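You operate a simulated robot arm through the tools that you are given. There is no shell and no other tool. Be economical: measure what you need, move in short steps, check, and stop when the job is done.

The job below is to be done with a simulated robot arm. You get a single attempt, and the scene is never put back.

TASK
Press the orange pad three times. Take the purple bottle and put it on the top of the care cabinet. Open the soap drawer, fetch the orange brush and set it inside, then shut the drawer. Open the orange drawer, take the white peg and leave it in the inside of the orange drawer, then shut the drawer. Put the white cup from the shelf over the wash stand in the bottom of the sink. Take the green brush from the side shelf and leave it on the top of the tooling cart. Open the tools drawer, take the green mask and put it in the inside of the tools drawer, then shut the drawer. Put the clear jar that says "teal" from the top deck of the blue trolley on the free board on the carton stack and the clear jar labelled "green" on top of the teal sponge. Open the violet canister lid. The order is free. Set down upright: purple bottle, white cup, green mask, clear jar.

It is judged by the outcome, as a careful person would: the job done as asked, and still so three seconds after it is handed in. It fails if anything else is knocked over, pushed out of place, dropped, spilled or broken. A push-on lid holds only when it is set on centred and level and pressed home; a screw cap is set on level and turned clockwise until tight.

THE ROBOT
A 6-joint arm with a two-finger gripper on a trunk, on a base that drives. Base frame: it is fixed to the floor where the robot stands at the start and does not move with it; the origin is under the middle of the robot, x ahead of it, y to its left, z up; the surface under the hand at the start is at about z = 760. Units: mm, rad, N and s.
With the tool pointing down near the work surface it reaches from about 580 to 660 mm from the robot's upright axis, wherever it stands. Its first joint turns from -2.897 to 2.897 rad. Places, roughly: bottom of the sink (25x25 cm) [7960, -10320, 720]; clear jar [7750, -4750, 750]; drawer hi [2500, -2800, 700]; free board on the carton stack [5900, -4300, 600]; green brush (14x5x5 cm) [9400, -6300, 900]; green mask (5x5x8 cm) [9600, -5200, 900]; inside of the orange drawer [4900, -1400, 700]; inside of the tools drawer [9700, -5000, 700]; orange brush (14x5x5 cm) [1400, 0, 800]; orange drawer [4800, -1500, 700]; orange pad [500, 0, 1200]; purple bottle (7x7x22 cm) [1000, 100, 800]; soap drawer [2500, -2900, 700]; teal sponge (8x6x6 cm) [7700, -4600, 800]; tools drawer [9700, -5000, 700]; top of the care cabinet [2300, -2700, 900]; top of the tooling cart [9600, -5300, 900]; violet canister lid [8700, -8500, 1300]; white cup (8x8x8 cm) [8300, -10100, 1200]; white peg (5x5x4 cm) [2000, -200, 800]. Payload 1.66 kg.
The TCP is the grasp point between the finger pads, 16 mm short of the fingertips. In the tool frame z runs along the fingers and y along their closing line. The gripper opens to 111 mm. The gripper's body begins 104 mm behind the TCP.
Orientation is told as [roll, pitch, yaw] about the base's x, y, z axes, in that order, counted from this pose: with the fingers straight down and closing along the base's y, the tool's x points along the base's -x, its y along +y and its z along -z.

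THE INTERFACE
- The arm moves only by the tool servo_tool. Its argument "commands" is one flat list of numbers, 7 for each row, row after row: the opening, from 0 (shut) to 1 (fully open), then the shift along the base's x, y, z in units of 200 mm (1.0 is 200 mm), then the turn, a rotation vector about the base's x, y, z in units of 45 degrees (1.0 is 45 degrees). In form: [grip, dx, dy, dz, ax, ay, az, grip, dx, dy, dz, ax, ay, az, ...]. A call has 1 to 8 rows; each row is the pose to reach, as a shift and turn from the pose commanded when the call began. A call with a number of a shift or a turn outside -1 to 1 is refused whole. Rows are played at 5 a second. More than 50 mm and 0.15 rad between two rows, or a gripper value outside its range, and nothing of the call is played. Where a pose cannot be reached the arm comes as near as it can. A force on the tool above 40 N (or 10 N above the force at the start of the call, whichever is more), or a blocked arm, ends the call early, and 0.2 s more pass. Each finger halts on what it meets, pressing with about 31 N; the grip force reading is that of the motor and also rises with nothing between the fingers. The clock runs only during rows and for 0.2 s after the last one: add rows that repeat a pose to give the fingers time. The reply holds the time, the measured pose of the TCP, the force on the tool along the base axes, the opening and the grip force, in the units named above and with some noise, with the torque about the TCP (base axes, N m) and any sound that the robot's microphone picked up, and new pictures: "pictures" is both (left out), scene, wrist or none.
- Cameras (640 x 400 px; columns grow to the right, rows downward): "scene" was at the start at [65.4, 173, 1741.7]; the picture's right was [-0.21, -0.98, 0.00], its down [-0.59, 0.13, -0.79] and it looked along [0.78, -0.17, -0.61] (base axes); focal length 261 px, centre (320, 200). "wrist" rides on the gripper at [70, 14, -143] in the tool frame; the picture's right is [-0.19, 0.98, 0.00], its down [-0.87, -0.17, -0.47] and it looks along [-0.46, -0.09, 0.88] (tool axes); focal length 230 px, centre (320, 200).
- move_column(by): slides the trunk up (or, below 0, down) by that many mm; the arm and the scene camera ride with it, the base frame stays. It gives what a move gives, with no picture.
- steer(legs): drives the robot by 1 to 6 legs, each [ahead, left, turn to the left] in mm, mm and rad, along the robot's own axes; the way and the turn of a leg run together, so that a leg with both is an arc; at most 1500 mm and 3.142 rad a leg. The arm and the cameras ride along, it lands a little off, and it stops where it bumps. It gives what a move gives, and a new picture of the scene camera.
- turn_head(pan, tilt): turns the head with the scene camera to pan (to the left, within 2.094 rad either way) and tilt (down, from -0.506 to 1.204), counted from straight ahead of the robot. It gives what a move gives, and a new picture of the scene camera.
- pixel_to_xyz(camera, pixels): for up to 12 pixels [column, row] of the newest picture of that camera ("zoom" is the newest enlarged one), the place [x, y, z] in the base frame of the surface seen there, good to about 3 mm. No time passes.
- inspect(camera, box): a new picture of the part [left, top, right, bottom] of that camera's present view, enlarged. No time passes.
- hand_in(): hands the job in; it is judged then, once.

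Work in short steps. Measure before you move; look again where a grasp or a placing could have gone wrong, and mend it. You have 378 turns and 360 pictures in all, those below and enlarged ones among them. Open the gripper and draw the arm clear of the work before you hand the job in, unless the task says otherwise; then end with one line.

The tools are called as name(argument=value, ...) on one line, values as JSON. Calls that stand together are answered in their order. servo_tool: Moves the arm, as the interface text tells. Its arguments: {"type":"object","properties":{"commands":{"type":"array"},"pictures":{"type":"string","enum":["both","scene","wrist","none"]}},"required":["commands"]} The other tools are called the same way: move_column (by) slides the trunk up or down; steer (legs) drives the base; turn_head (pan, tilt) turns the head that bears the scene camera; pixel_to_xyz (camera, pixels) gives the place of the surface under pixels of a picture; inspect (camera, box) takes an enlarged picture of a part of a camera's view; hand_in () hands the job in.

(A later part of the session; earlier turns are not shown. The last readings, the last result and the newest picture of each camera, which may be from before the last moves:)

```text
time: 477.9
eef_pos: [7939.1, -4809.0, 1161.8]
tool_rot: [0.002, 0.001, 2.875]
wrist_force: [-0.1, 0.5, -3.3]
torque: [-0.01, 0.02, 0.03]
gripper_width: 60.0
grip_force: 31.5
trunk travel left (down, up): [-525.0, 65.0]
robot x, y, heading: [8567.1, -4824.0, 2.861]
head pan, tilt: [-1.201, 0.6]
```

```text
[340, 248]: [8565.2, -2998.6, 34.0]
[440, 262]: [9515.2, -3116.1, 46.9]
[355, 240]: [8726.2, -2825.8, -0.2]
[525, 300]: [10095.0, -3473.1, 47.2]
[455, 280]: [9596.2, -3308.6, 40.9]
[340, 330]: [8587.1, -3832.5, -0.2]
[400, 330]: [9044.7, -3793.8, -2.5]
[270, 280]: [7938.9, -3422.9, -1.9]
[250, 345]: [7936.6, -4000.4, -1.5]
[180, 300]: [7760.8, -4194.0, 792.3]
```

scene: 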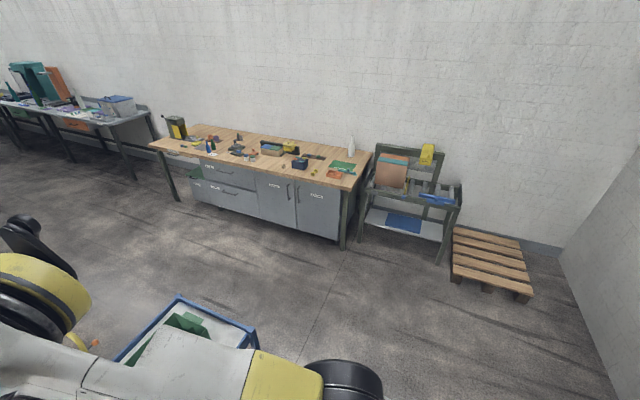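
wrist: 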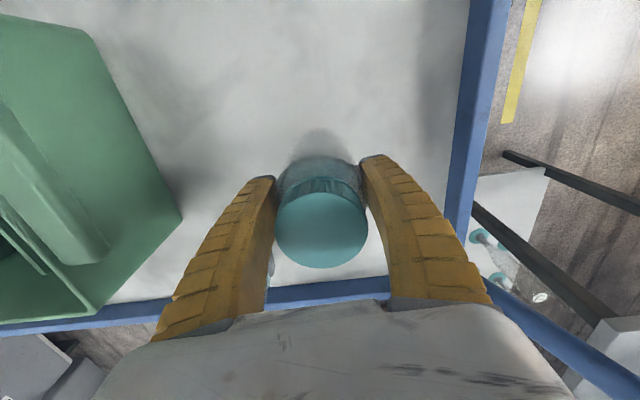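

The floor is clear. I drive between the bench and trolley, turn to face the carton stack, and slide across.

steer(legs=[[0, -1050, 0], [1450, 0, 0], [0, 0, 1.544], [0, -1100, 0]])

turn_head(pan=0.0, tilt=0.75)

```text
time: 499.0
eef_pos: [6399.8, -3682.9, 1161.4]
tool_rot: [0.002, 0.0, -1.878]
wrist_force: [0.9, 0.3, -3.7]
torque: [0.01, -0.03, 0.0]
gripper_width: 60.1
grip_force: 31.2
trunk travel left (down, up): [-525.0, 65.0]
robot x, y, heading: [6438.5, -3056.5, -1.898]
head pan, tilt: [-1.201, 0.6]
```

scene: 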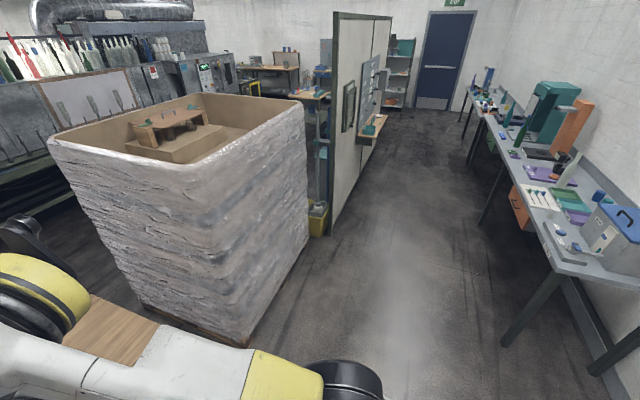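

```text
time: 500.4
eef_pos: [6398.2, -3682.7, 1161.6]
tool_rot: [0.002, 0.002, -1.879]
wrist_force: [-0.6, -0.3, -3.0]
torque: [-0.01, 0.01, 0.01]
gripper_width: 60.5
grip_force: 31.2
trunk travel left (down, up): [-525.0, 65.0]
robot x, y, heading: [6436.3, -3056.9, -1.895]
head pan, tilt: [0.0, 0.75]
```

scene: 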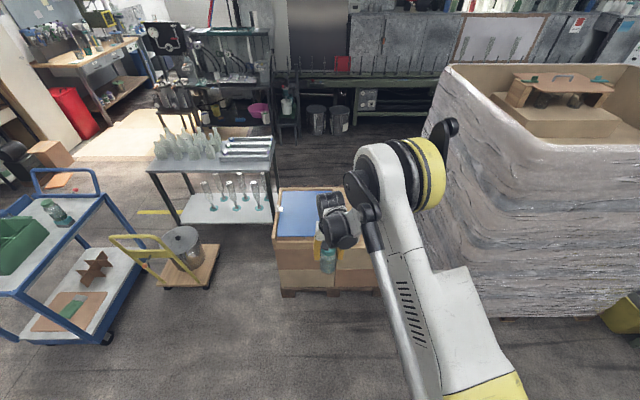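

I measure the wrapped stack's nearest corner relative to my arm's elbow.

pixel_to_xyz(camera="scene", pixels=[[430, 165], [450, 125], [455, 110], [470, 75], [540, 150], [450, 240], [480, 315], [340, 250], [330, 283], [310, 225], [385, 290], [437, 155]])

```text
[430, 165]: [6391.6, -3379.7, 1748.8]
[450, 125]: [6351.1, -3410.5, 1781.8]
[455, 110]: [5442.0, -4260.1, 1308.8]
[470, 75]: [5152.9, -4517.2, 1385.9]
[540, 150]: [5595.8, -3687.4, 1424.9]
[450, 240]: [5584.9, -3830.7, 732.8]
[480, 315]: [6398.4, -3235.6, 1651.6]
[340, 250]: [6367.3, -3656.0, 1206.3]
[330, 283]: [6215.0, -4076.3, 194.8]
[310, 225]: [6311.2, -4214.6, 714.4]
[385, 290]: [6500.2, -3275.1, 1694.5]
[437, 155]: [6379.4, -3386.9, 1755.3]
```

The elbow is high above the stack. I drive ahead 560 and right 170.

steer(legs=[[0, -170, 0], [560, 0, 0]])

turn_head(pan=0.0, tilt=1.0)

```text
time: 504.6
eef_pos: [6054.1, -4154.4, 1162.0]
tool_rot: [0.003, 0.001, -1.887]
wrist_force: [0.1, 0.2, -2.9]
torque: [0.01, -0.02, 0.01]
gripper_width: 60.0
grip_force: 30.5
trunk travel left (down, up): [-525.0, 65.0]
robot x, y, heading: [6100.6, -3528.0, -1.906]
head pan, tilt: [0.0, 0.75]
```

scene: 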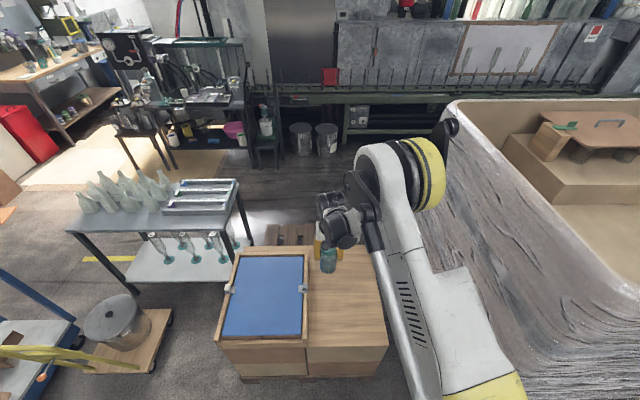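

```text
time: 505.4
eef_pos: [6054.4, -4153.2, 1163.2]
tool_rot: [0.002, -0.001, -1.887]
wrist_force: [0.3, 0.1, -3.5]
torque: [0.01, -0.04, -0.02]
gripper_width: 60.3
grip_force: 31.5
trunk travel left (down, up): [-525.0, 65.0]
robot x, y, heading: [6102.6, -3526.9, -1.901]
head pan, tilt: [0.0, 1.0]
```

scene: 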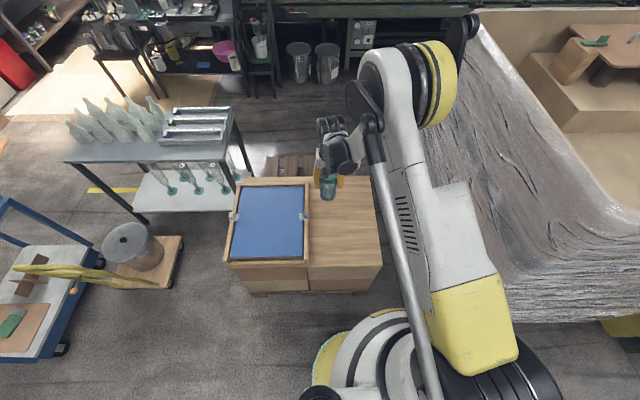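

The free board is at (345,225). I measure it.

pixel_to_xyz(camera="scene", pixels=[[345, 225], [315, 225], [375, 225], [345, 255], [345, 195], [315, 260], [378, 262]])

```text
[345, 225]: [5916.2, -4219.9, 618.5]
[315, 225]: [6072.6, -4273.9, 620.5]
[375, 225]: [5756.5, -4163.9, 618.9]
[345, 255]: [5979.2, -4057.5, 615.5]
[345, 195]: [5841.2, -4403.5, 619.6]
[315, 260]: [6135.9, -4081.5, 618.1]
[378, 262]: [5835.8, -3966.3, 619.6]
```

I place the jar at (5960,-4150): shift, then lower.

servo_tool(commands=[0, -0.2, 0.005, 0, 0, 0, 0, 0, -0.4, 0.01, 0, 0, 0, 0, 0, -0.47, 0.015, 0, 0, 0, 0, 0, -0.47, 0.015, 0, 0, 0, 0], pictures="none")

move_column(by=-400)

servo_tool(commands=[0, 0, 0, -0.1, 0, 0, 0, 0, 0, 0, -0.2, 0, 0, 0, 0, 0, 0, -0.24, 0, 0, 0])

```text
time: 506.4
eef_pos: [5960.1, -4152.7, 1162.1]
tool_rot: [0.002, 0.0, -1.889]
wrist_force: [-0.7, -1.0, -3.5]
torque: [0.01, 0.02, 0.02]
gripper_width: 59.9
grip_force: 31.2
trunk travel left (down, up): [-525.0, 65.0]
robot x, y, heading: [6100.2, -3529.7, -1.903]
head pan, tilt: [0.0, 1.0]
```

```text
time: 510.2
eef_pos: [5960.6, -4152.4, 762.5]
tool_rot: [0.0, 0.0, -1.886]
wrist_force: [0.3, -0.3, -3.7]
torque: [0.01, 0.0, 0.0]
gripper_width: 60.2
grip_force: 31.0
trunk travel left (down, up): [-125.0, 465.0]
robot x, y, heading: [6101.0, -3530.6, -1.902]
head pan, tilt: [0.0, 1.0]
```

```text
time: 511.0
eef_pos: [5961.1, -4152.3, 713.7]
tool_rot: [0.002, 0.001, -1.887]
wrist_force: [0.1, -0.1, -3.6]
torque: [0.0, -0.01, 0.01]
gripper_width: 60.2
grip_force: 31.4
trunk travel left (down, up): [-125.0, 465.0]
robot x, y, heading: [6103.4, -3530.4, -1.904]
head pan, tilt: [0.0, 1.0]
```

scene: 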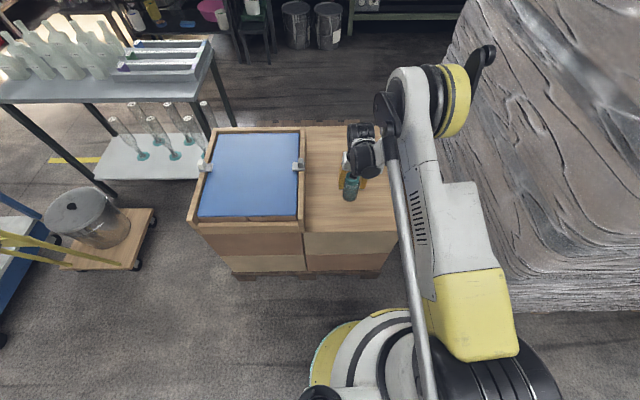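
wrist: 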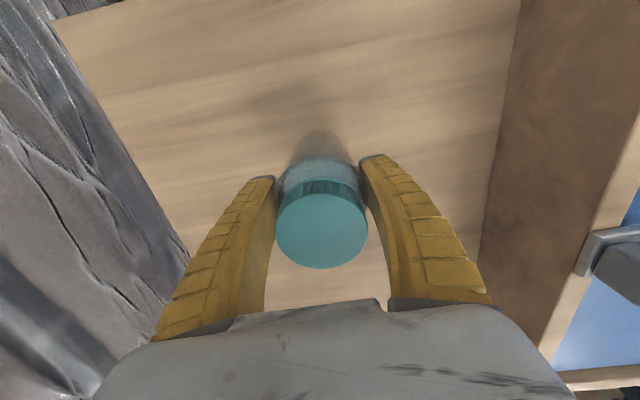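

Just above the board. I lower in small steps to contact.

servo_tool(commands=[0, 0, 0, -0.025, 0, 0, 0, 0, 0, 0, -0.04, 0, 0, 0, 0, 0, 0, -0.05, 0, 0, 0, 0, 0, 0, -0.06, 0, 0, 0], pictures="none")

```text
time: 512.0
eef_pos: [5961.4, -4150.9, 701.4]
tool_rot: [0.002, -0.003, -1.887]
wrist_force: [-0.2, -2.8, 6.6]
torque: [-0.03, -0.08, -0.03]
gripper_width: 60.5
grip_force: 30.5
trunk travel left (down, up): [-125.0, 465.0]
robot x, y, heading: [6098.9, -3524.0, -1.903]
head pan, tilt: [0.0, 1.0]
```

Contact (change of +10 N). Release and rise.

servo_tool(commands=[0.7, 0, 0, 0, 0, 0, 0, 0.85, 0, 0, 0, 0, 0, 0, 0.85, 0, 0, 0, 0, 0, 0, 0.85, 0, 0, 0.15, 0, 0, 0, 0.85, 0, 0, 0.35, 0, 0, 0, 0.85, 0, 0, 0.55, 0, 0, 0, 0.85, 0, 0, 0.75, 0, 0, 0])

move_column(by=350)

```text
time: 513.6
eef_pos: [5960.0, -4151.0, 853.0]
tool_rot: [0.002, 0.001, -1.888]
wrist_force: [-0.6, 0.5, 0.2]
torque: [0.01, 0.01, 0.0]
gripper_width: 95.3
grip_force: 1.2
trunk travel left (down, up): [-125.0, 465.0]
robot x, y, heading: [6102.3, -3531.0, -1.904]
head pan, tilt: [0.0, 1.0]
```

scene: 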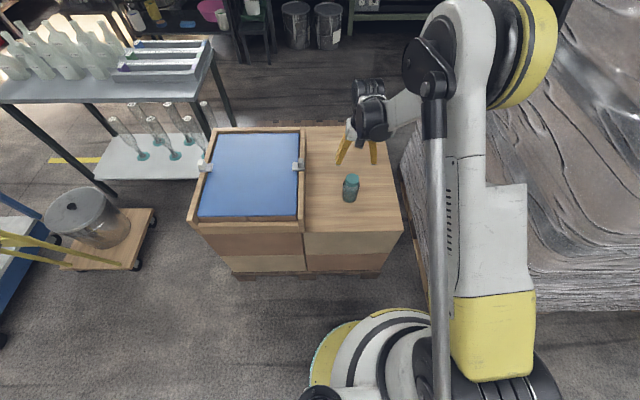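
wrist: 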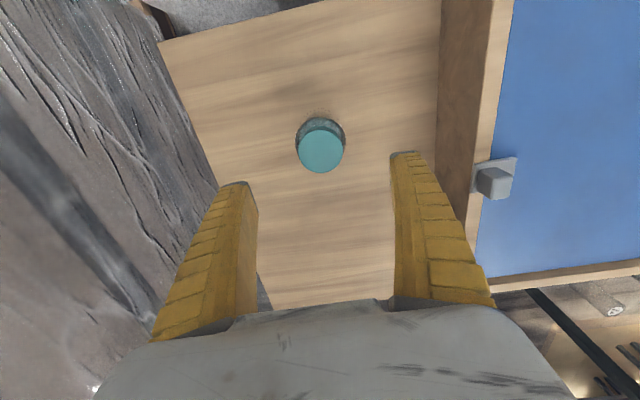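

```text
time: 517.1
eef_pos: [5959.2, -4153.3, 1201.5]
tool_rot: [0.003, -0.001, -1.887]
wrist_force: [0.4, 1.2, 0.8]
torque: [-0.01, 0.02, 0.01]
gripper_width: 95.2
grip_force: 0.5
trunk travel left (down, up): [-475.0, 115.0]
robot x, y, heading: [6102.4, -3527.4, -1.903]
head pan, tilt: [0.0, 1.0]
```

The teal jar stands on the free board. I drive back out toward the tooling cart and look at it.

steer(legs=[[-450, 0, 0], [0, 1300, 0], [0, 1200, 0], [0, 0, 1.4]])

turn_head(pan=0.0, tilt=0.6)

```text
time: 535.0
eef_pos: [9172.1, -4173.8, 1202.4]
tool_rot: [0.003, 0.002, -0.503]
wrist_force: [0.8, 0.9, 0.3]
torque: [-0.03, 0.0, 0.03]
gripper_width: 95.0
grip_force: 0.5
trunk travel left (down, up): [-475.0, 115.0]
robot x, y, heading: [8585.4, -3919.1, -0.519]
head pan, tilt: [0.0, 1.0]
```

scene: 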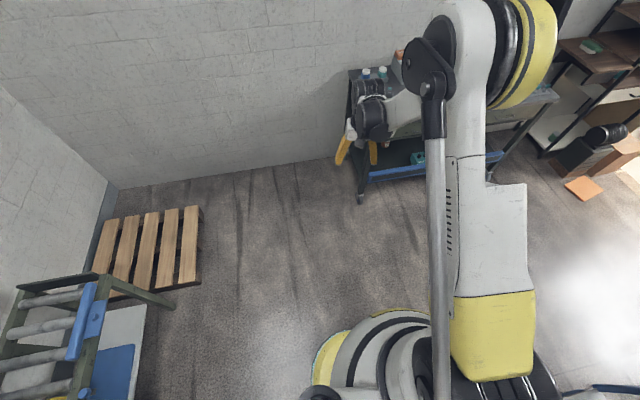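

```text
time: 535.8
eef_pos: [9172.6, -4174.3, 1202.9]
tool_rot: [0.002, 0.0, -0.503]
wrist_force: [1.0, 0.4, 0.3]
torque: [0.0, -0.01, -0.01]
gripper_width: 95.1
grip_force: 0.6
trunk travel left (down, up): [-475.0, 115.0]
robot x, y, heading: [8588.0, -3921.6, -0.516]
head pan, tilt: [0.0, 0.6]
```

scene: 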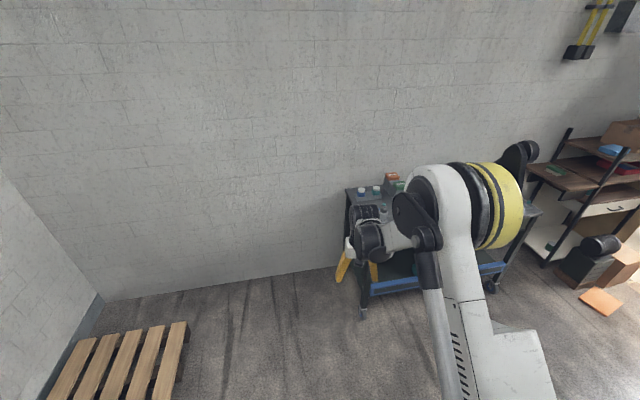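

I align with the room axes and slide right so the cart is seen past the arm.

steer(legs=[[0, 0, 0.2], [0, -1000, 0]])

turn_head(pan=0.3, tilt=0.6)

```text
time: 541.7
eef_pos: [8907.1, -4989.5, 1202.7]
tool_rot: [0.001, 0.0, -0.289]
wrist_force: [0.0, 0.1, -0.1]
torque: [-0.02, -0.01, 0.01]
gripper_width: 95.3
grip_force: 1.2
trunk travel left (down, up): [-475.0, 115.0]
robot x, y, heading: [8276.9, -4862.6, -0.314]
head pan, tilt: [0.0, 0.6]
```

scene: 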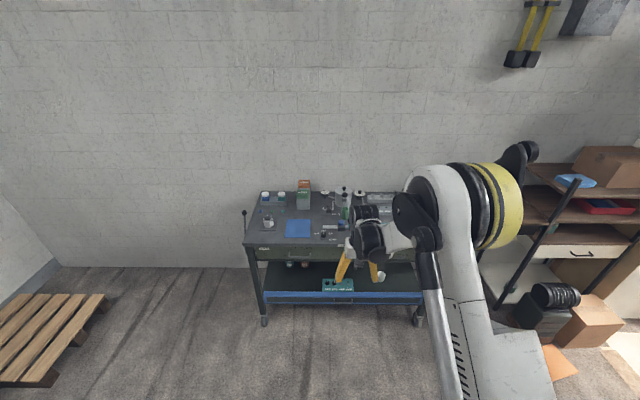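

```text
time: 542.5
eef_pos: [8907.5, -4989.8, 1202.3]
tool_rot: [0.002, 0.0, -0.29]
wrist_force: [0.8, 0.0, 0.3]
torque: [0.04, 0.01, 0.0]
gripper_width: 95.4
grip_force: 0.5
trunk travel left (down, up): [-475.0, 115.0]
robot x, y, heading: [8277.1, -4864.8, -0.31]
head pan, tilt: [0.3, 0.6]
```

scene: 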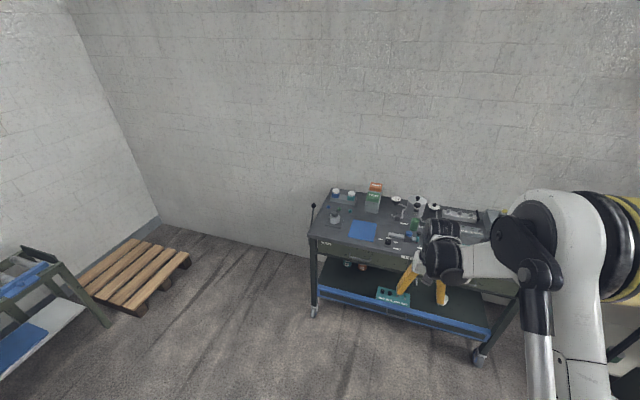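

I zoom in on the tooling cart.

inspect(camera="scene", box=[300, 170, 520, 340])

pixel_to_xyz(camera="scene", pixels=[[312, 235], [330, 255], [360, 258], [370, 205], [372, 195], [362, 230], [340, 218], [400, 262], [510, 215], [350, 195], [420, 205], [315, 312]])

```text
2.35 times, centred on (410, 255) of scene
```

zoom: 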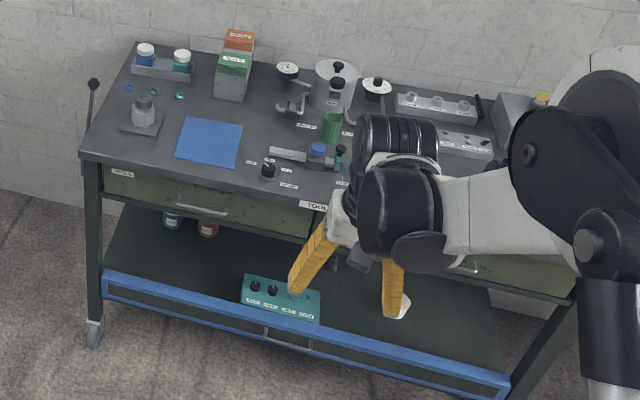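

```text
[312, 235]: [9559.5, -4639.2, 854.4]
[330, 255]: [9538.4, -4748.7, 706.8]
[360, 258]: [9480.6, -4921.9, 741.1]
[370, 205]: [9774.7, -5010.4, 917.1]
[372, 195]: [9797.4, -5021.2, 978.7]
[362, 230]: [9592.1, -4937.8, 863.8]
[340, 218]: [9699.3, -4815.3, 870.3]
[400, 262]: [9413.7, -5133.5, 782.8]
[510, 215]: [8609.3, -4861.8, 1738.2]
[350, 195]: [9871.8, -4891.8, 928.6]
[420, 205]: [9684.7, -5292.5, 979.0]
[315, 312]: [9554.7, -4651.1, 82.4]
```

I read the drawer labels and find the green mask.

inspect(camera="scene", box=[315, 220, 435, 290])

inspect(camera="scene", box=[370, 180, 450, 240])

```text
5.33 times, centred on (375, 255) of scene
```

zoom: 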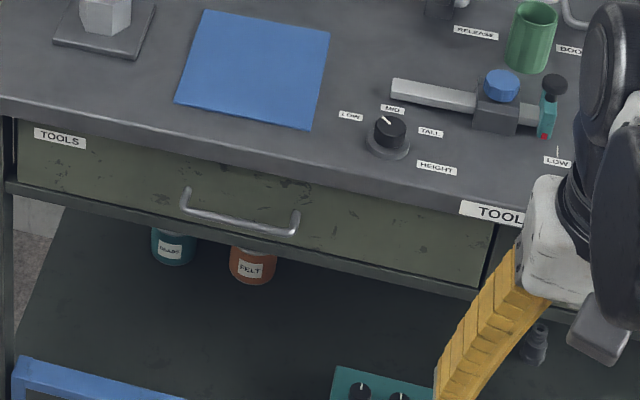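

```text
6.67 times, centred on (410, 210) of scene
```

zoom: 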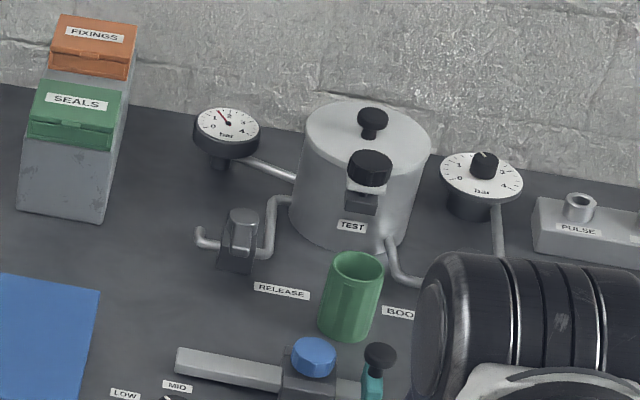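

The tools drawer is the left one; the mask is the green tube at (415,224). I measure both.

pixel_to_xyz(camera="zoom", pixels=[[357, 258], [350, 300], [343, 330], [325, 310], [372, 310], [357, 275]])

pixel_to_xyz(camera="scene", pixels=[[360, 258], [350, 254], [370, 259], [350, 251], [371, 255], [360, 253], [335, 252], [395, 265], [330, 240], [400, 252]])

```text
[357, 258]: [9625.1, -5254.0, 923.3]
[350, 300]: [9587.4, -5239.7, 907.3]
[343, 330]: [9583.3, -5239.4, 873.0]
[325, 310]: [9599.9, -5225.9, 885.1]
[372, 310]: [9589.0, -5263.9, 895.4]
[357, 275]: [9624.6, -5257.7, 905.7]
```

```text
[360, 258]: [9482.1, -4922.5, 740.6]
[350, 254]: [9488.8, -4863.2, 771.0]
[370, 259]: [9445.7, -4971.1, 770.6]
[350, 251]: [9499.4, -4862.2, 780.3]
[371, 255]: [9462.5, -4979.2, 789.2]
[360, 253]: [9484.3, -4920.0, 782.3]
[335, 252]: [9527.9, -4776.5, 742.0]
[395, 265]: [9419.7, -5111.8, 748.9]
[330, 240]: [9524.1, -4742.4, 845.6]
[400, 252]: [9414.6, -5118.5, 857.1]
```

I position opposite the tools drawer, 840 mm from its handle, and turn/tilt the tool in stages.

steer(legs=[[289, 0, 0], [0, 313, 0]])

servo_tool(commands=[0.3, 0, 0, 0, 0, 0, 0.18, 0.3, 0, 0, 0, 0, 0, 0.36, 0.3, 0, 0, 0, 0, 0, 0.54, 0.3, 0, 0, 0, 0, 0, 0.72, 0.3, 0, 0, 0, 0, 0, 0.9, 0.3, 0, 0, 0, 0, 0, 1.0, 0.3, 0, 0, 0, 0, 0, 1.0], pictures="none")

servo_tool(commands=[0.3, 0, 0, 0, 0, 0, 0.18, 0.3, 0, 0, 0, 0, 0, 0.36, 0.3, 0, 0, 0, 0, 0, 0.54, 0.3, 0, 0, 0, 0, 0, 0.72, 0.3, 0, 0, 0, 0, 0, 0.9, 0.3, 0, 0, 0, 0, 0, 0.97, 0.3, 0, 0, 0, 0, 0, 0.97], pictures="none")

servo_tool(commands=[0.3, 0, 0, 0, -0.055, -0.171, 0, 0.3, 0, 0, 0, -0.11, -0.342, 0, 0.3, 0, 0, 0, -0.165, -0.513, 0, 0.3, 0, 0, 0, -0.22, -0.684, 0, 0.3, 0, 0, 0, -0.275, -0.855, 0, 0.3, 0, 0, 0, -0.318, -0.99, 0, 0.3, 0, 0, 0, -0.318, -0.99, 0])

```text
time: 546.2
eef_pos: [9272.2, -4768.1, 1202.8]
tool_rot: [0.002, 0.0, -0.288]
wrist_force: [-0.6, 0.4, -0.2]
torque: [-0.04, -0.01, 0.0]
gripper_width: 95.3
grip_force: 0.7
trunk travel left (down, up): [-475.0, 115.0]
robot x, y, heading: [8643.3, -4647.2, -0.303]
head pan, tilt: [0.3, 0.6]
```

scene: 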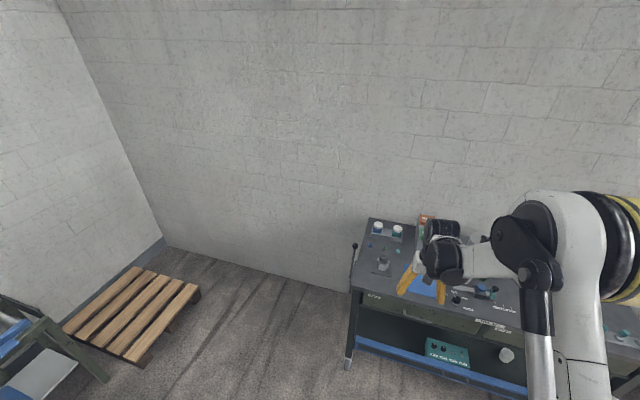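

```text
time: 547.8
eef_pos: [9272.5, -4769.8, 1201.2]
tool_rot: [0.003, -0.001, 0.5]
wrist_force: [0.2, -0.2, 0.1]
torque: [-0.02, 0.02, -0.01]
gripper_width: 35.9
grip_force: 1.3
trunk travel left (down, up): [-475.0, 115.0]
robot x, y, heading: [8647.9, -4646.1, -0.306]
head pan, tilt: [0.3, 0.6]
```

```text
time: 549.4
eef_pos: [9271.9, -4769.1, 1202.5]
tool_rot: [0.002, 0.0, 1.262]
wrist_force: [-0.1, 0.1, 1.1]
torque: [0.0, 0.04, 0.0]
gripper_width: 35.8
grip_force: 1.8
trunk travel left (down, up): [-475.0, 115.0]
robot x, y, heading: [8644.1, -4648.0, -0.307]
head pan, tilt: [0.3, 0.6]
```

```text
time: 551.0
eef_pos: [9294.5, -4772.6, 1225.0]
tool_rot: [-0.814, 0.001, 1.259]
wrist_force: [-0.6, -0.4, 0.1]
torque: [0.0, -0.01, 0.0]
gripper_width: 35.8
grip_force: 1.5
out of reach, approached as far as the arm can: row 5, 6, 7
trunk travel left (down, up): [-475.0, 115.0]
robot x, y, heading: [8644.3, -4643.8, -0.307]
head pan, tilt: [0.3, 0.6]
```

scene: 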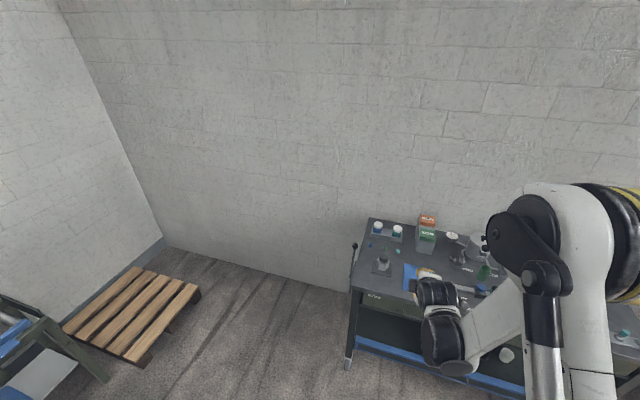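
wrist: 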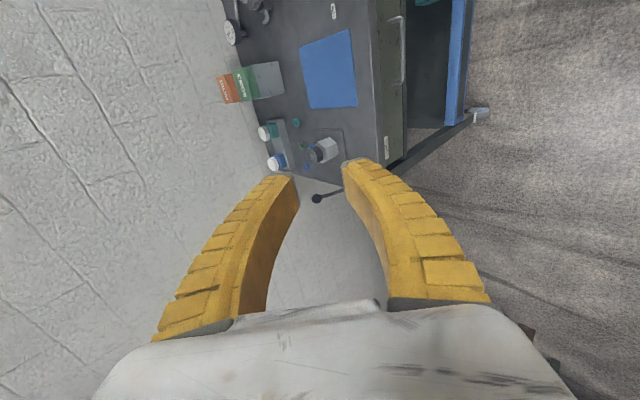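

I measure the handle from the wrist view at (402,50), and lower the column.

pixel_to_xyz(camera="wrist", pixels=[[403, 50], [403, 30], [403, 70], [400, 17], [399, 82], [390, 50], [378, 50], [365, 60]])

move_column(by=-390)

```text
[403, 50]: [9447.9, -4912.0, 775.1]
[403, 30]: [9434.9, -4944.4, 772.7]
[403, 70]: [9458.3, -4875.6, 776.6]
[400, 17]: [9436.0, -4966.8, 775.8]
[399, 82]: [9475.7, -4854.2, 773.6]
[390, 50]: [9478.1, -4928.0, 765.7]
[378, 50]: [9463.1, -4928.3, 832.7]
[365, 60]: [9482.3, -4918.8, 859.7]
```

```text
time: 554.8
eef_pos: [9295.0, -4771.6, 834.4]
tool_rot: [-0.813, -0.002, 1.259]
wrist_force: [0.0, -0.4, -0.2]
torque: [-0.01, 0.0, 0.07]
gripper_width: 35.9
grip_force: 2.1
trunk travel left (down, up): [-85.0, 505.0]
robot x, y, heading: [8648.8, -4647.7, -0.305]
head pan, tilt: [0.3, 0.6]
```

Bar centre (9450,-4912,771). I move to a 60 mm standoff.

servo_tool(commands=[0.3, 0.1, -0.2, 0, 0, 0, 0, 0.3, 0.22, -0.4, 0, 0, 0, 0, 0.3, 0.38, -0.56, -0.05, 0, 0, 0, 0.3, 0.5, -0.635, -0.11, 0, 0, 0, 0.3, 0.565, -0.635, -0.11, 0, 0, 0, 0.3, 0.565, -0.635, -0.11, 0, 0, 0])

```text
time: 556.2
eef_pos: [9407.3, -4899.8, 812.2]
tool_rot: [-0.814, -0.001, 1.259]
wrist_force: [-0.1, -0.2, -0.7]
torque: [-0.02, 0.02, 0.01]
gripper_width: 35.9
grip_force: 1.6
trunk travel left (down, up): [-85.0, 505.0]
robot x, y, heading: [8645.0, -4647.3, -0.305]
head pan, tilt: [0.3, 0.6]
```

scene: 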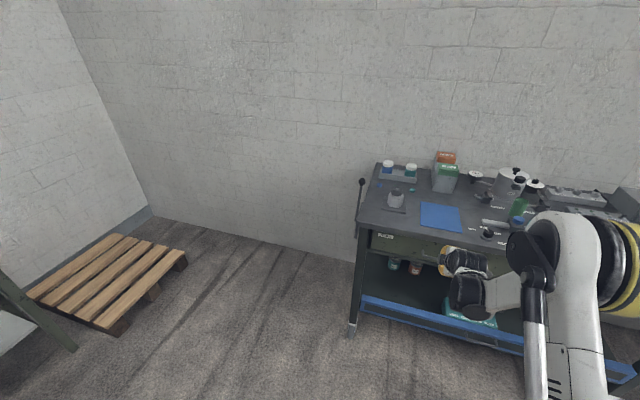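
wrist: 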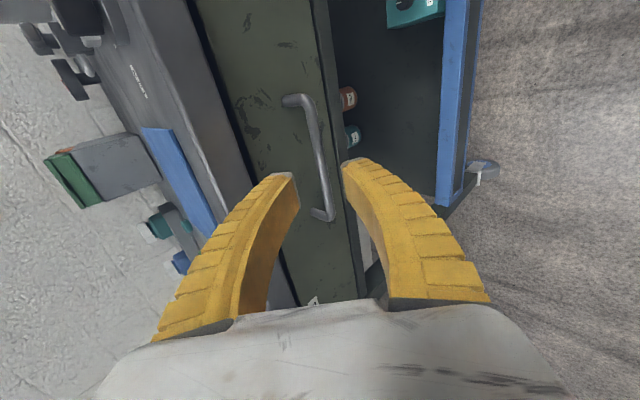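

Aligned. Advance and close.

servo_tool(commands=[0.3, 0.11, -0.033, -0.108, 0, 0, 0, 0.3, 0.218, -0.065, -0.213, 0, 0, 0, 0.3, 0.218, -0.065, -0.213, 0, 0, 0, 0, 0.218, -0.065, -0.213, 0, 0, 0, 0, 0.218, -0.065, -0.213, 0, 0, 0, 0, 0.218, -0.065, -0.213, 0, 0, 0], pictures="wrist")

```text
time: 557.6
eef_pos: [9451.6, -4913.3, 768.4]
tool_rot: [-0.811, 0.001, 1.262]
wrist_force: [-3.1, 1.4, -15.1]
torque: [0.01, -0.02, -0.02]
gripper_width: 5.9
grip_force: 33.7
trunk travel left (down, up): [-85.0, 505.0]
robot x, y, heading: [8644.3, -4645.7, -0.307]
head pan, tilt: [0.3, 0.6]
```

wrist: 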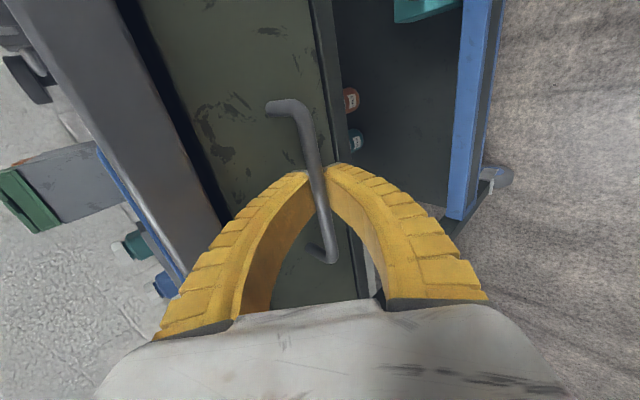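

Held. I pull back 190 mm.

steer(legs=[[-190, 0, 0]])

inspect(camera="scene", box=[340, 130, 560, 340])

```text
time: 559.1
eef_pos: [9273.9, -4857.5, 766.7]
tool_rot: [-0.81, -0.001, 1.257]
wrist_force: [6.8, 21.3, -23.5]
torque: [0.05, -0.05, 0.05]
gripper_width: 6.3
grip_force: 32.6
trunk travel left (down, up): [-85.0, 505.0]
robot x, y, heading: [8466.3, -4591.6, -0.309]
head pan, tilt: [0.3, 0.6]
```

scene: 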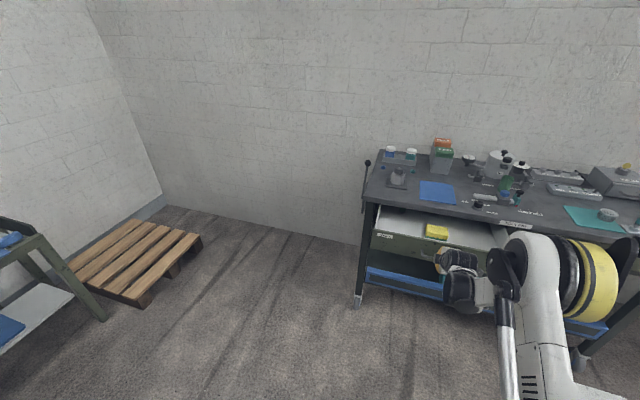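

```text
1.90 times, centred on (450, 235) of scene
```

zoom: 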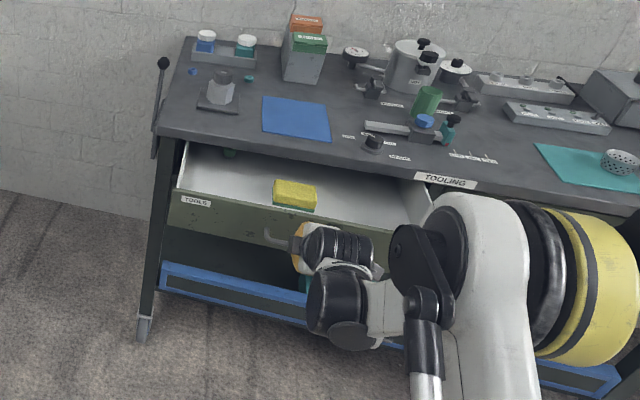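

The tools drawer is open 186 mm. I release, withdraw, raise, and straighten the tool.

servo_tool(commands=[0.35, 0, 0, 0, 0, 0, 0, 0.35, 0, 0, 0, 0, 0, 0, 0.35, -0.11, 0.033, 0.11, 0, 0, 0, 0.35, -0.25, 0.08, 0.25, 0, 0, 0, 0.35, -0.4, 0.12, 0.35, 0, 0, 0, 0.35, -0.4, 0.12, 0.35, 0, 0, 0], pictures="none")

move_column(by=400)

servo_tool(commands=[0.5, 0, 0, 0, 0.055, 0.171, 0, 0.5, 0, 0, 0, 0.11, 0.342, 0, 0.5, 0, 0, 0, 0.165, 0.513, 0, 0.5, 0, 0, 0, 0.22, 0.684, 0, 0.5, 0, 0, 0, 0.275, 0.855, 0, 0.5, 0, 0, 0, 0.317, 0.985, 0, 0.5, 0, 0, 0, 0.317, 0.985, 0], pictures="none")

servo_tool(commands=[0.5, 0, 0, 0, 0, 0, -0.18, 0.5, 0, 0, 0, 0, 0, -0.36, 0.5, 0, 0, 0, 0, 0, -0.54, 0.5, 0, 0, 0, 0, 0, -0.72, 0.5, 0, 0, 0, 0, 0, -0.9, 0.5, 0, 0, 0, 0, 0, -1.0, 0.5, 0, 0, 0, 0, 0, -1.0], pictures="none")

servo_tool(commands=[0.5, 0, 0, 0, 0, 0, -0.18, 0.5, 0, 0, 0, 0, 0, -0.36, 0.5, 0, 0, 0, 0, 0, -0.54, 0.5, 0, 0, 0, 0, 0, -0.72, 0.5, 0, 0, 0, 0, 0, -0.9, 0.5, 0, 0, 0, 0, 0, -1.0, 0.5, 0, 0, 0, 0, 0, -1.0])

```text
time: 560.5
eef_pos: [9193.2, -4834.6, 838.7]
tool_rot: [-0.812, 0.001, 1.259]
wrist_force: [1.1, -0.1, 0.4]
torque: [-0.01, 0.01, 0.0]
gripper_width: 41.1
grip_force: 1.8
trunk travel left (down, up): [-85.0, 505.0]
robot x, y, heading: [8467.4, -4590.9, -0.311]
head pan, tilt: [0.3, 0.6]
```

```text
time: 564.3
eef_pos: [9194.7, -4834.8, 1237.9]
tool_rot: [-0.811, 0.0, 1.258]
wrist_force: [0.2, 0.8, 0.5]
torque: [0.01, -0.03, -0.02]
gripper_width: 41.2
grip_force: 1.8
trunk travel left (down, up): [-485.0, 105.0]
robot x, y, heading: [8464.4, -4590.9, -0.312]
head pan, tilt: [0.3, 0.6]
```

```text
time: 565.9
eef_pos: [9192.7, -4834.7, 1237.7]
tool_rot: [0.001, 0.001, 1.26]
wrist_force: [-0.2, -0.7, -0.1]
torque: [0.02, -0.01, 0.01]
gripper_width: 57.6
grip_force: 1.3
trunk travel left (down, up): [-485.0, 105.0]
robot x, y, heading: [8465.9, -4587.9, -0.31]
head pan, tilt: [0.3, 0.6]
```

```text
time: 567.5
eef_pos: [9194.5, -4834.5, 1237.4]
tool_rot: [0.0, 0.001, 0.473]
wrist_force: [0.5, 0.5, 0.0]
torque: [0.0, -0.02, 0.0]
gripper_width: 57.7
grip_force: 1.5
trunk travel left (down, up): [-485.0, 105.0]
robot x, y, heading: [8465.0, -4589.5, -0.307]
head pan, tilt: [0.3, 0.6]
```

```text
time: 569.1
eef_pos: [9194.9, -4834.7, 1238.8]
tool_rot: [0.002, -0.001, -0.316]
wrist_force: [-0.2, -0.4, 0.3]
torque: [0.0, 0.02, -0.04]
gripper_width: 57.6
grip_force: 1.2
trunk travel left (down, up): [-485.0, 105.0]
robot x, y, heading: [8470.9, -4591.0, -0.301]
head pan, tilt: [0.3, 0.6]
```

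scene: 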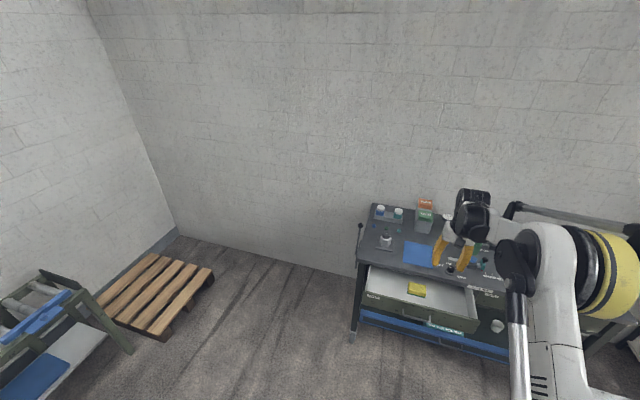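
wrist: 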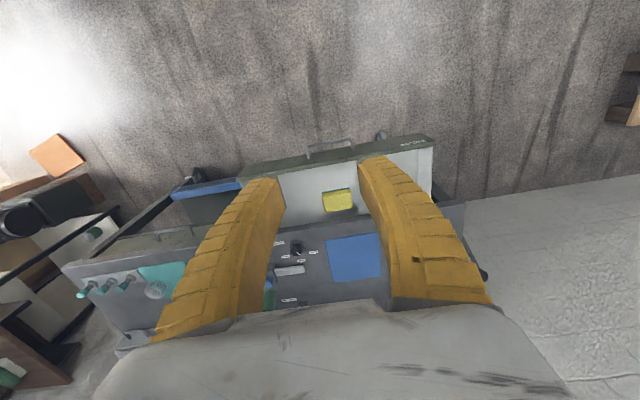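

I drive to stand in front of the green mask.

steer(legs=[[0, -281, 0], [500, 0, 0]])

turn_head(pan=0.1, tilt=0.9)

```text
time: 573.7
eef_pos: [9597.8, -5246.7, 1237.1]
tool_rot: [0.002, 0.002, -0.304]
wrist_force: [-0.4, 0.0, -0.4]
torque: [0.01, 0.01, 0.03]
gripper_width: 57.9
grip_force: 1.7
trunk travel left (down, up): [-485.0, 105.0]
robot x, y, heading: [8870.2, -5005.5, -0.292]
head pan, tilt: [0.3, 0.6]
```

scene: 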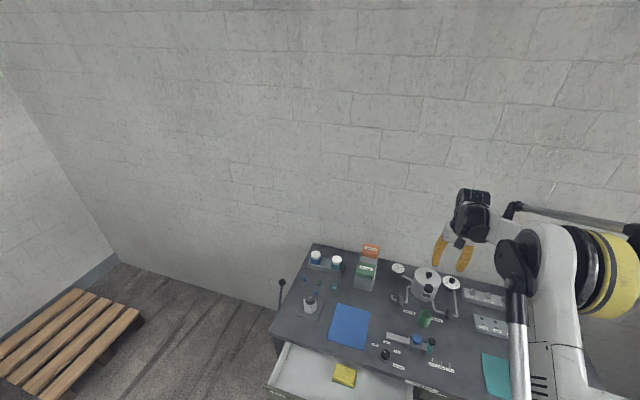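

```text
time: 574.5
eef_pos: [9597.1, -5247.6, 1239.0]
tool_rot: [0.002, 0.002, -0.304]
wrist_force: [0.4, -0.5, 0.6]
torque: [0.01, -0.01, -0.01]
gripper_width: 57.5
grip_force: 0.8
trunk travel left (down, up): [-485.0, 105.0]
robot x, y, heading: [8867.3, -5006.0, -0.292]
head pan, tilt: [0.099, 0.901]
```

scene: 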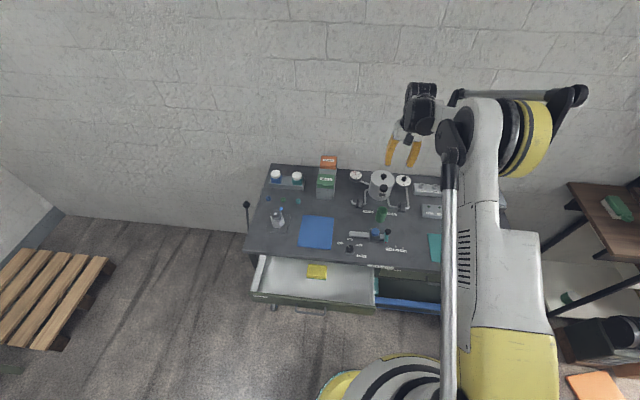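

I zoom on the mask and its surroundings.

inspect(camera="scene", box=[330, 160, 460, 280])

pixel_to_xyz(camera="zoom", pixels=[[297, 170], [310, 168], [284, 168], [297, 180], [300, 195], [280, 210], [320, 200], [290, 130], [295, 105], [240, 165], [335, 170], [320, 245]])

```text
3.33 times, centred on (395, 220) of scene
```

zoom: 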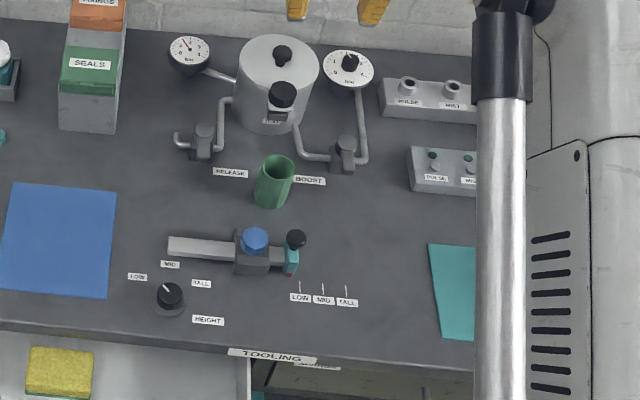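

```text
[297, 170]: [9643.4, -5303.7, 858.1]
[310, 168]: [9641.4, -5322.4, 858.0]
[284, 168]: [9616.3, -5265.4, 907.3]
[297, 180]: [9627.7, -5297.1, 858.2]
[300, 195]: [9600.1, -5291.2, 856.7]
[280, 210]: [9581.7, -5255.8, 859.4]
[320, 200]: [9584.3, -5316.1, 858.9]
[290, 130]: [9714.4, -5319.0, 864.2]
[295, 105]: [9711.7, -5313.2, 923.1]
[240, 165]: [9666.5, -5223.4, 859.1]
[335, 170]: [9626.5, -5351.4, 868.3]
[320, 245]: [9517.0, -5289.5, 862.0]
```

pixel_to_xyz(camera="zoom", pixels=[[279, 162], [267, 165], [291, 163], [280, 155], [276, 178], [270, 205], [262, 190], [286, 190], [255, 240], [295, 240], [203, 130], [345, 145]])

```text
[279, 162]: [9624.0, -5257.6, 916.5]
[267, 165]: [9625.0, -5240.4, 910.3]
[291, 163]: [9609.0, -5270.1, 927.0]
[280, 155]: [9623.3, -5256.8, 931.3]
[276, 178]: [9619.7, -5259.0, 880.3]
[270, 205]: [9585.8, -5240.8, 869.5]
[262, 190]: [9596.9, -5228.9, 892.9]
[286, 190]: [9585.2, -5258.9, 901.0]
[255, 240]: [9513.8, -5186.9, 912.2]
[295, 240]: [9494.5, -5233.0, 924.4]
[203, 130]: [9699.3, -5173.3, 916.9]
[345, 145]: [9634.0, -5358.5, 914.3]
```

Mask axis ≈ (9605,-5251), rim 935. I drive 130 mm ahead and bring the TCP above it.

steer(legs=[[130, 0, 0]])

servo_tool(commands=[0.75, -0.2, 0.06, 0, 0, 0, 0, 0.75, -0.4, 0.12, 0, 0, 0, 0, 0.75, -0.58, 0.17, 0, 0, 0, 0, 0.75, -0.58, 0.17, 0, 0, 0, 0], pictures="none")

move_column(by=-200)

inspect(camera="wrist", box=[0, 0, 640, 400])

```text
time: 575.8
eef_pos: [9722.2, -5285.4, 1237.6]
tool_rot: [0.003, 0.002, -0.305]
wrist_force: [-0.5, -0.4, -0.4]
torque: [0.0, 0.03, 0.0]
gripper_width: 57.5
grip_force: 1.2
trunk travel left (down, up): [-485.0, 105.0]
robot x, y, heading: [8995.0, -5046.0, -0.295]
head pan, tilt: [0.099, 0.901]
```

scene: 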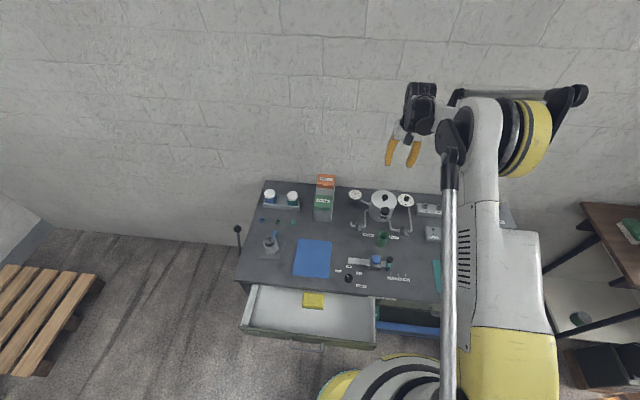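

```text
time: 576.8
eef_pos: [9604.5, -5254.2, 1237.9]
tool_rot: [0.002, 0.001, -0.305]
wrist_force: [1.3, 0.8, 0.7]
torque: [0.01, 0.05, 0.01]
gripper_width: 84.5
grip_force: 0.5
trunk travel left (down, up): [-485.0, 105.0]
robot x, y, heading: [8993.1, -5048.1, -0.298]
head pan, tilt: [0.099, 0.901]
```

```text
time: 578.9
eef_pos: [9603.0, -5253.8, 1038.8]
tool_rot: [0.002, 0.0, -0.305]
wrist_force: [0.2, -0.3, -0.1]
torque: [0.0, -0.02, 0.01]
gripper_width: 84.8
grip_force: 0.1
trunk travel left (down, up): [-285.0, 305.0]
robot x, y, heading: [8993.0, -5043.6, -0.297]
head pan, tilt: [0.099, 0.901]
```

```text
1.00 times, centred on (320, 200) of wrist (not enlarged: the box is as wide or as high as the picture)
```

zoom: 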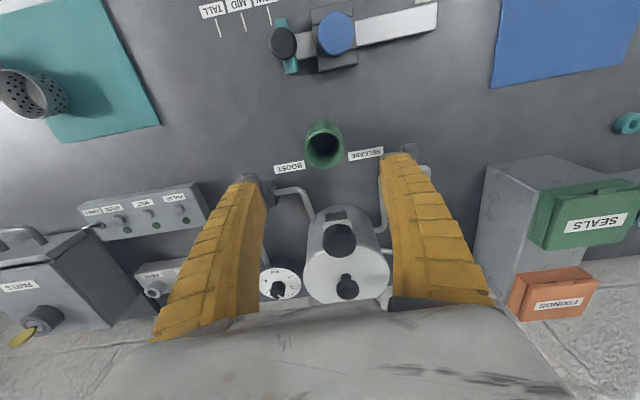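

I measure the mask rim in the wrist view.

pixel_to_xyz(camera="wrist", pixels=[[308, 145], [340, 145], [324, 126], [324, 163], [308, 155], [340, 158], [262, 188], [408, 152]])

```text
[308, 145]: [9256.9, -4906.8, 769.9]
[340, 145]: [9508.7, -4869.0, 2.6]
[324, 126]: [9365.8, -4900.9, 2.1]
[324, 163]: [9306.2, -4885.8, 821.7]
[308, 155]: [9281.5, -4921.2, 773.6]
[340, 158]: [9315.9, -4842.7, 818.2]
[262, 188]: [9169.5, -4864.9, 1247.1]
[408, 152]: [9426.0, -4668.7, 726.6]
```

pixel_to_xyz(camera="zoom", pixels=[[308, 145], [340, 145], [324, 124], [324, 165], [308, 155], [340, 158], [262, 188], [408, 150]])

```text
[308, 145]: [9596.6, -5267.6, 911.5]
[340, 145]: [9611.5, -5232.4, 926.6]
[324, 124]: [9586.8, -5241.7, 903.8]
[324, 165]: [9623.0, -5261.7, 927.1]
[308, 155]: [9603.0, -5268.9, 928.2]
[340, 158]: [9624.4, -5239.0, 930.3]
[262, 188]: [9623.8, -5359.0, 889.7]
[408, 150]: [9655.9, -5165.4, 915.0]
```

Centre (9605,-5251) and the valves are clear of the fingers. Descend to z 906 and grip.

servo_tool(commands=[0.75, 0.01, 0.014, -0.2, 0, 0, 0, 0.75, 0.01, 0.014, -0.4, 0, 0, 0, 0.75, 0.01, 0.014, -0.6, 0, 0, 0, 0.75, 0.01, 0.014, -0.665, 0, 0, 0, 0.75, 0.01, 0.014, -0.665, 0, 0, 0, 0, 0.01, 0.014, -0.665, 0, 0, 0, 0, 0.01, 0.014, -0.665, 0, 0, 0, 0, 0.01, 0.014, -0.665, 0, 0, 0], pictures="wrist")

```text
time: 580.7
eef_pos: [9607.1, -5251.5, 904.5]
tool_rot: [0.002, 0.0, -0.304]
wrist_force: [0.7, -0.5, 4.6]
torque: [-0.1, 0.04, -0.01]
gripper_width: 38.9
grip_force: 30.9
trunk travel left (down, up): [-285.0, 305.0]
robot x, y, heading: [8993.6, -5049.1, -0.295]
head pan, tilt: [0.099, 0.901]
```

wrist: 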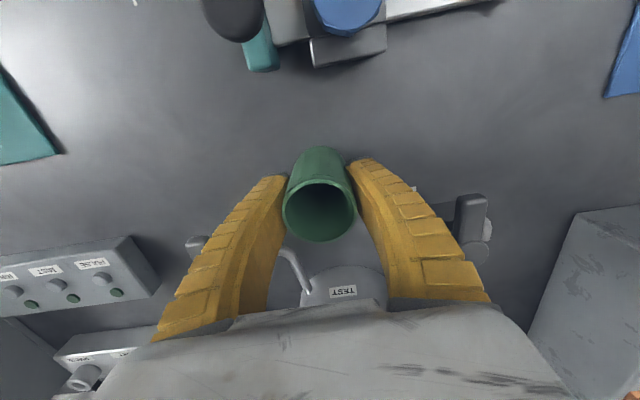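

Gripped. I lift, and measure the drawer interior from the last scene picture.

move_column(by=200)

pixel_to_xyz(camera="scene", pixels=[[280, 305], [345, 315], [313, 300], [355, 305], [300, 322], [345, 292], [365, 310], [310, 330], [330, 293], [360, 325]])

```text
time: 582.9
eef_pos: [9604.8, -5251.4, 1104.2]
tool_rot: [0.004, 0.0, -0.305]
wrist_force: [-0.5, 0.5, -0.6]
torque: [0.0, 0.01, -0.01]
gripper_width: 38.4
grip_force: 30.9
trunk travel left (down, up): [-485.0, 105.0]
robot x, y, heading: [8990.6, -5044.8, -0.301]
head pan, tilt: [0.099, 0.901]
```

```text
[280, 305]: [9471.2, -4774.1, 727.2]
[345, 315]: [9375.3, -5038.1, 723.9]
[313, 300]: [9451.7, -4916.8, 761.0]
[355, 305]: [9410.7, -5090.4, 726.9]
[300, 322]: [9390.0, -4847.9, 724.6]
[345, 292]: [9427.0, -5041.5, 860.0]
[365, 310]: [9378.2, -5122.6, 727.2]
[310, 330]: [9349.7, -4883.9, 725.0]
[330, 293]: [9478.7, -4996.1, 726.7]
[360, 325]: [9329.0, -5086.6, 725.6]
```

Drawer floor z 725; I'll place the mask at about (9349,-5030), right of the yellow sponge.

steer(legs=[[-300, 0, 0], [0, 122, 0]])

inspect(camera="wrist", box=[0, 0, 640, 400])

```text
time: 585.8
eef_pos: [9354.7, -5047.2, 1104.3]
tool_rot: [0.001, 0.001, -0.306]
wrist_force: [0.6, 0.3, -0.6]
torque: [-0.04, 0.01, 0.01]
gripper_width: 37.9
grip_force: 30.9
trunk travel left (down, up): [-485.0, 105.0]
robot x, y, heading: [8742.5, -4842.9, -0.295]
head pan, tilt: [0.099, 0.901]
```

scene: 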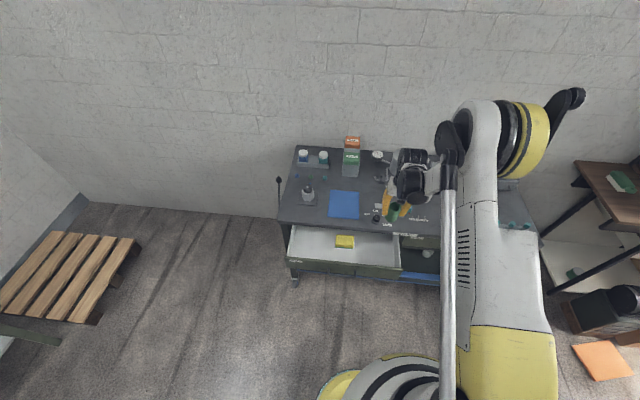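

```text
1.00 times, centred on (320, 200) of wrist (not enlarged: the box is as wide or as high as the picture)
```

zoom: 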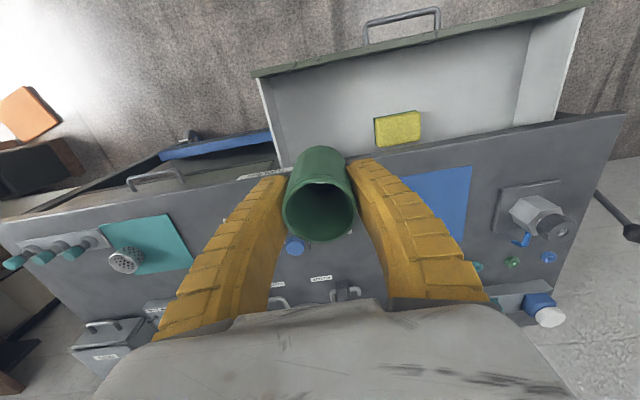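

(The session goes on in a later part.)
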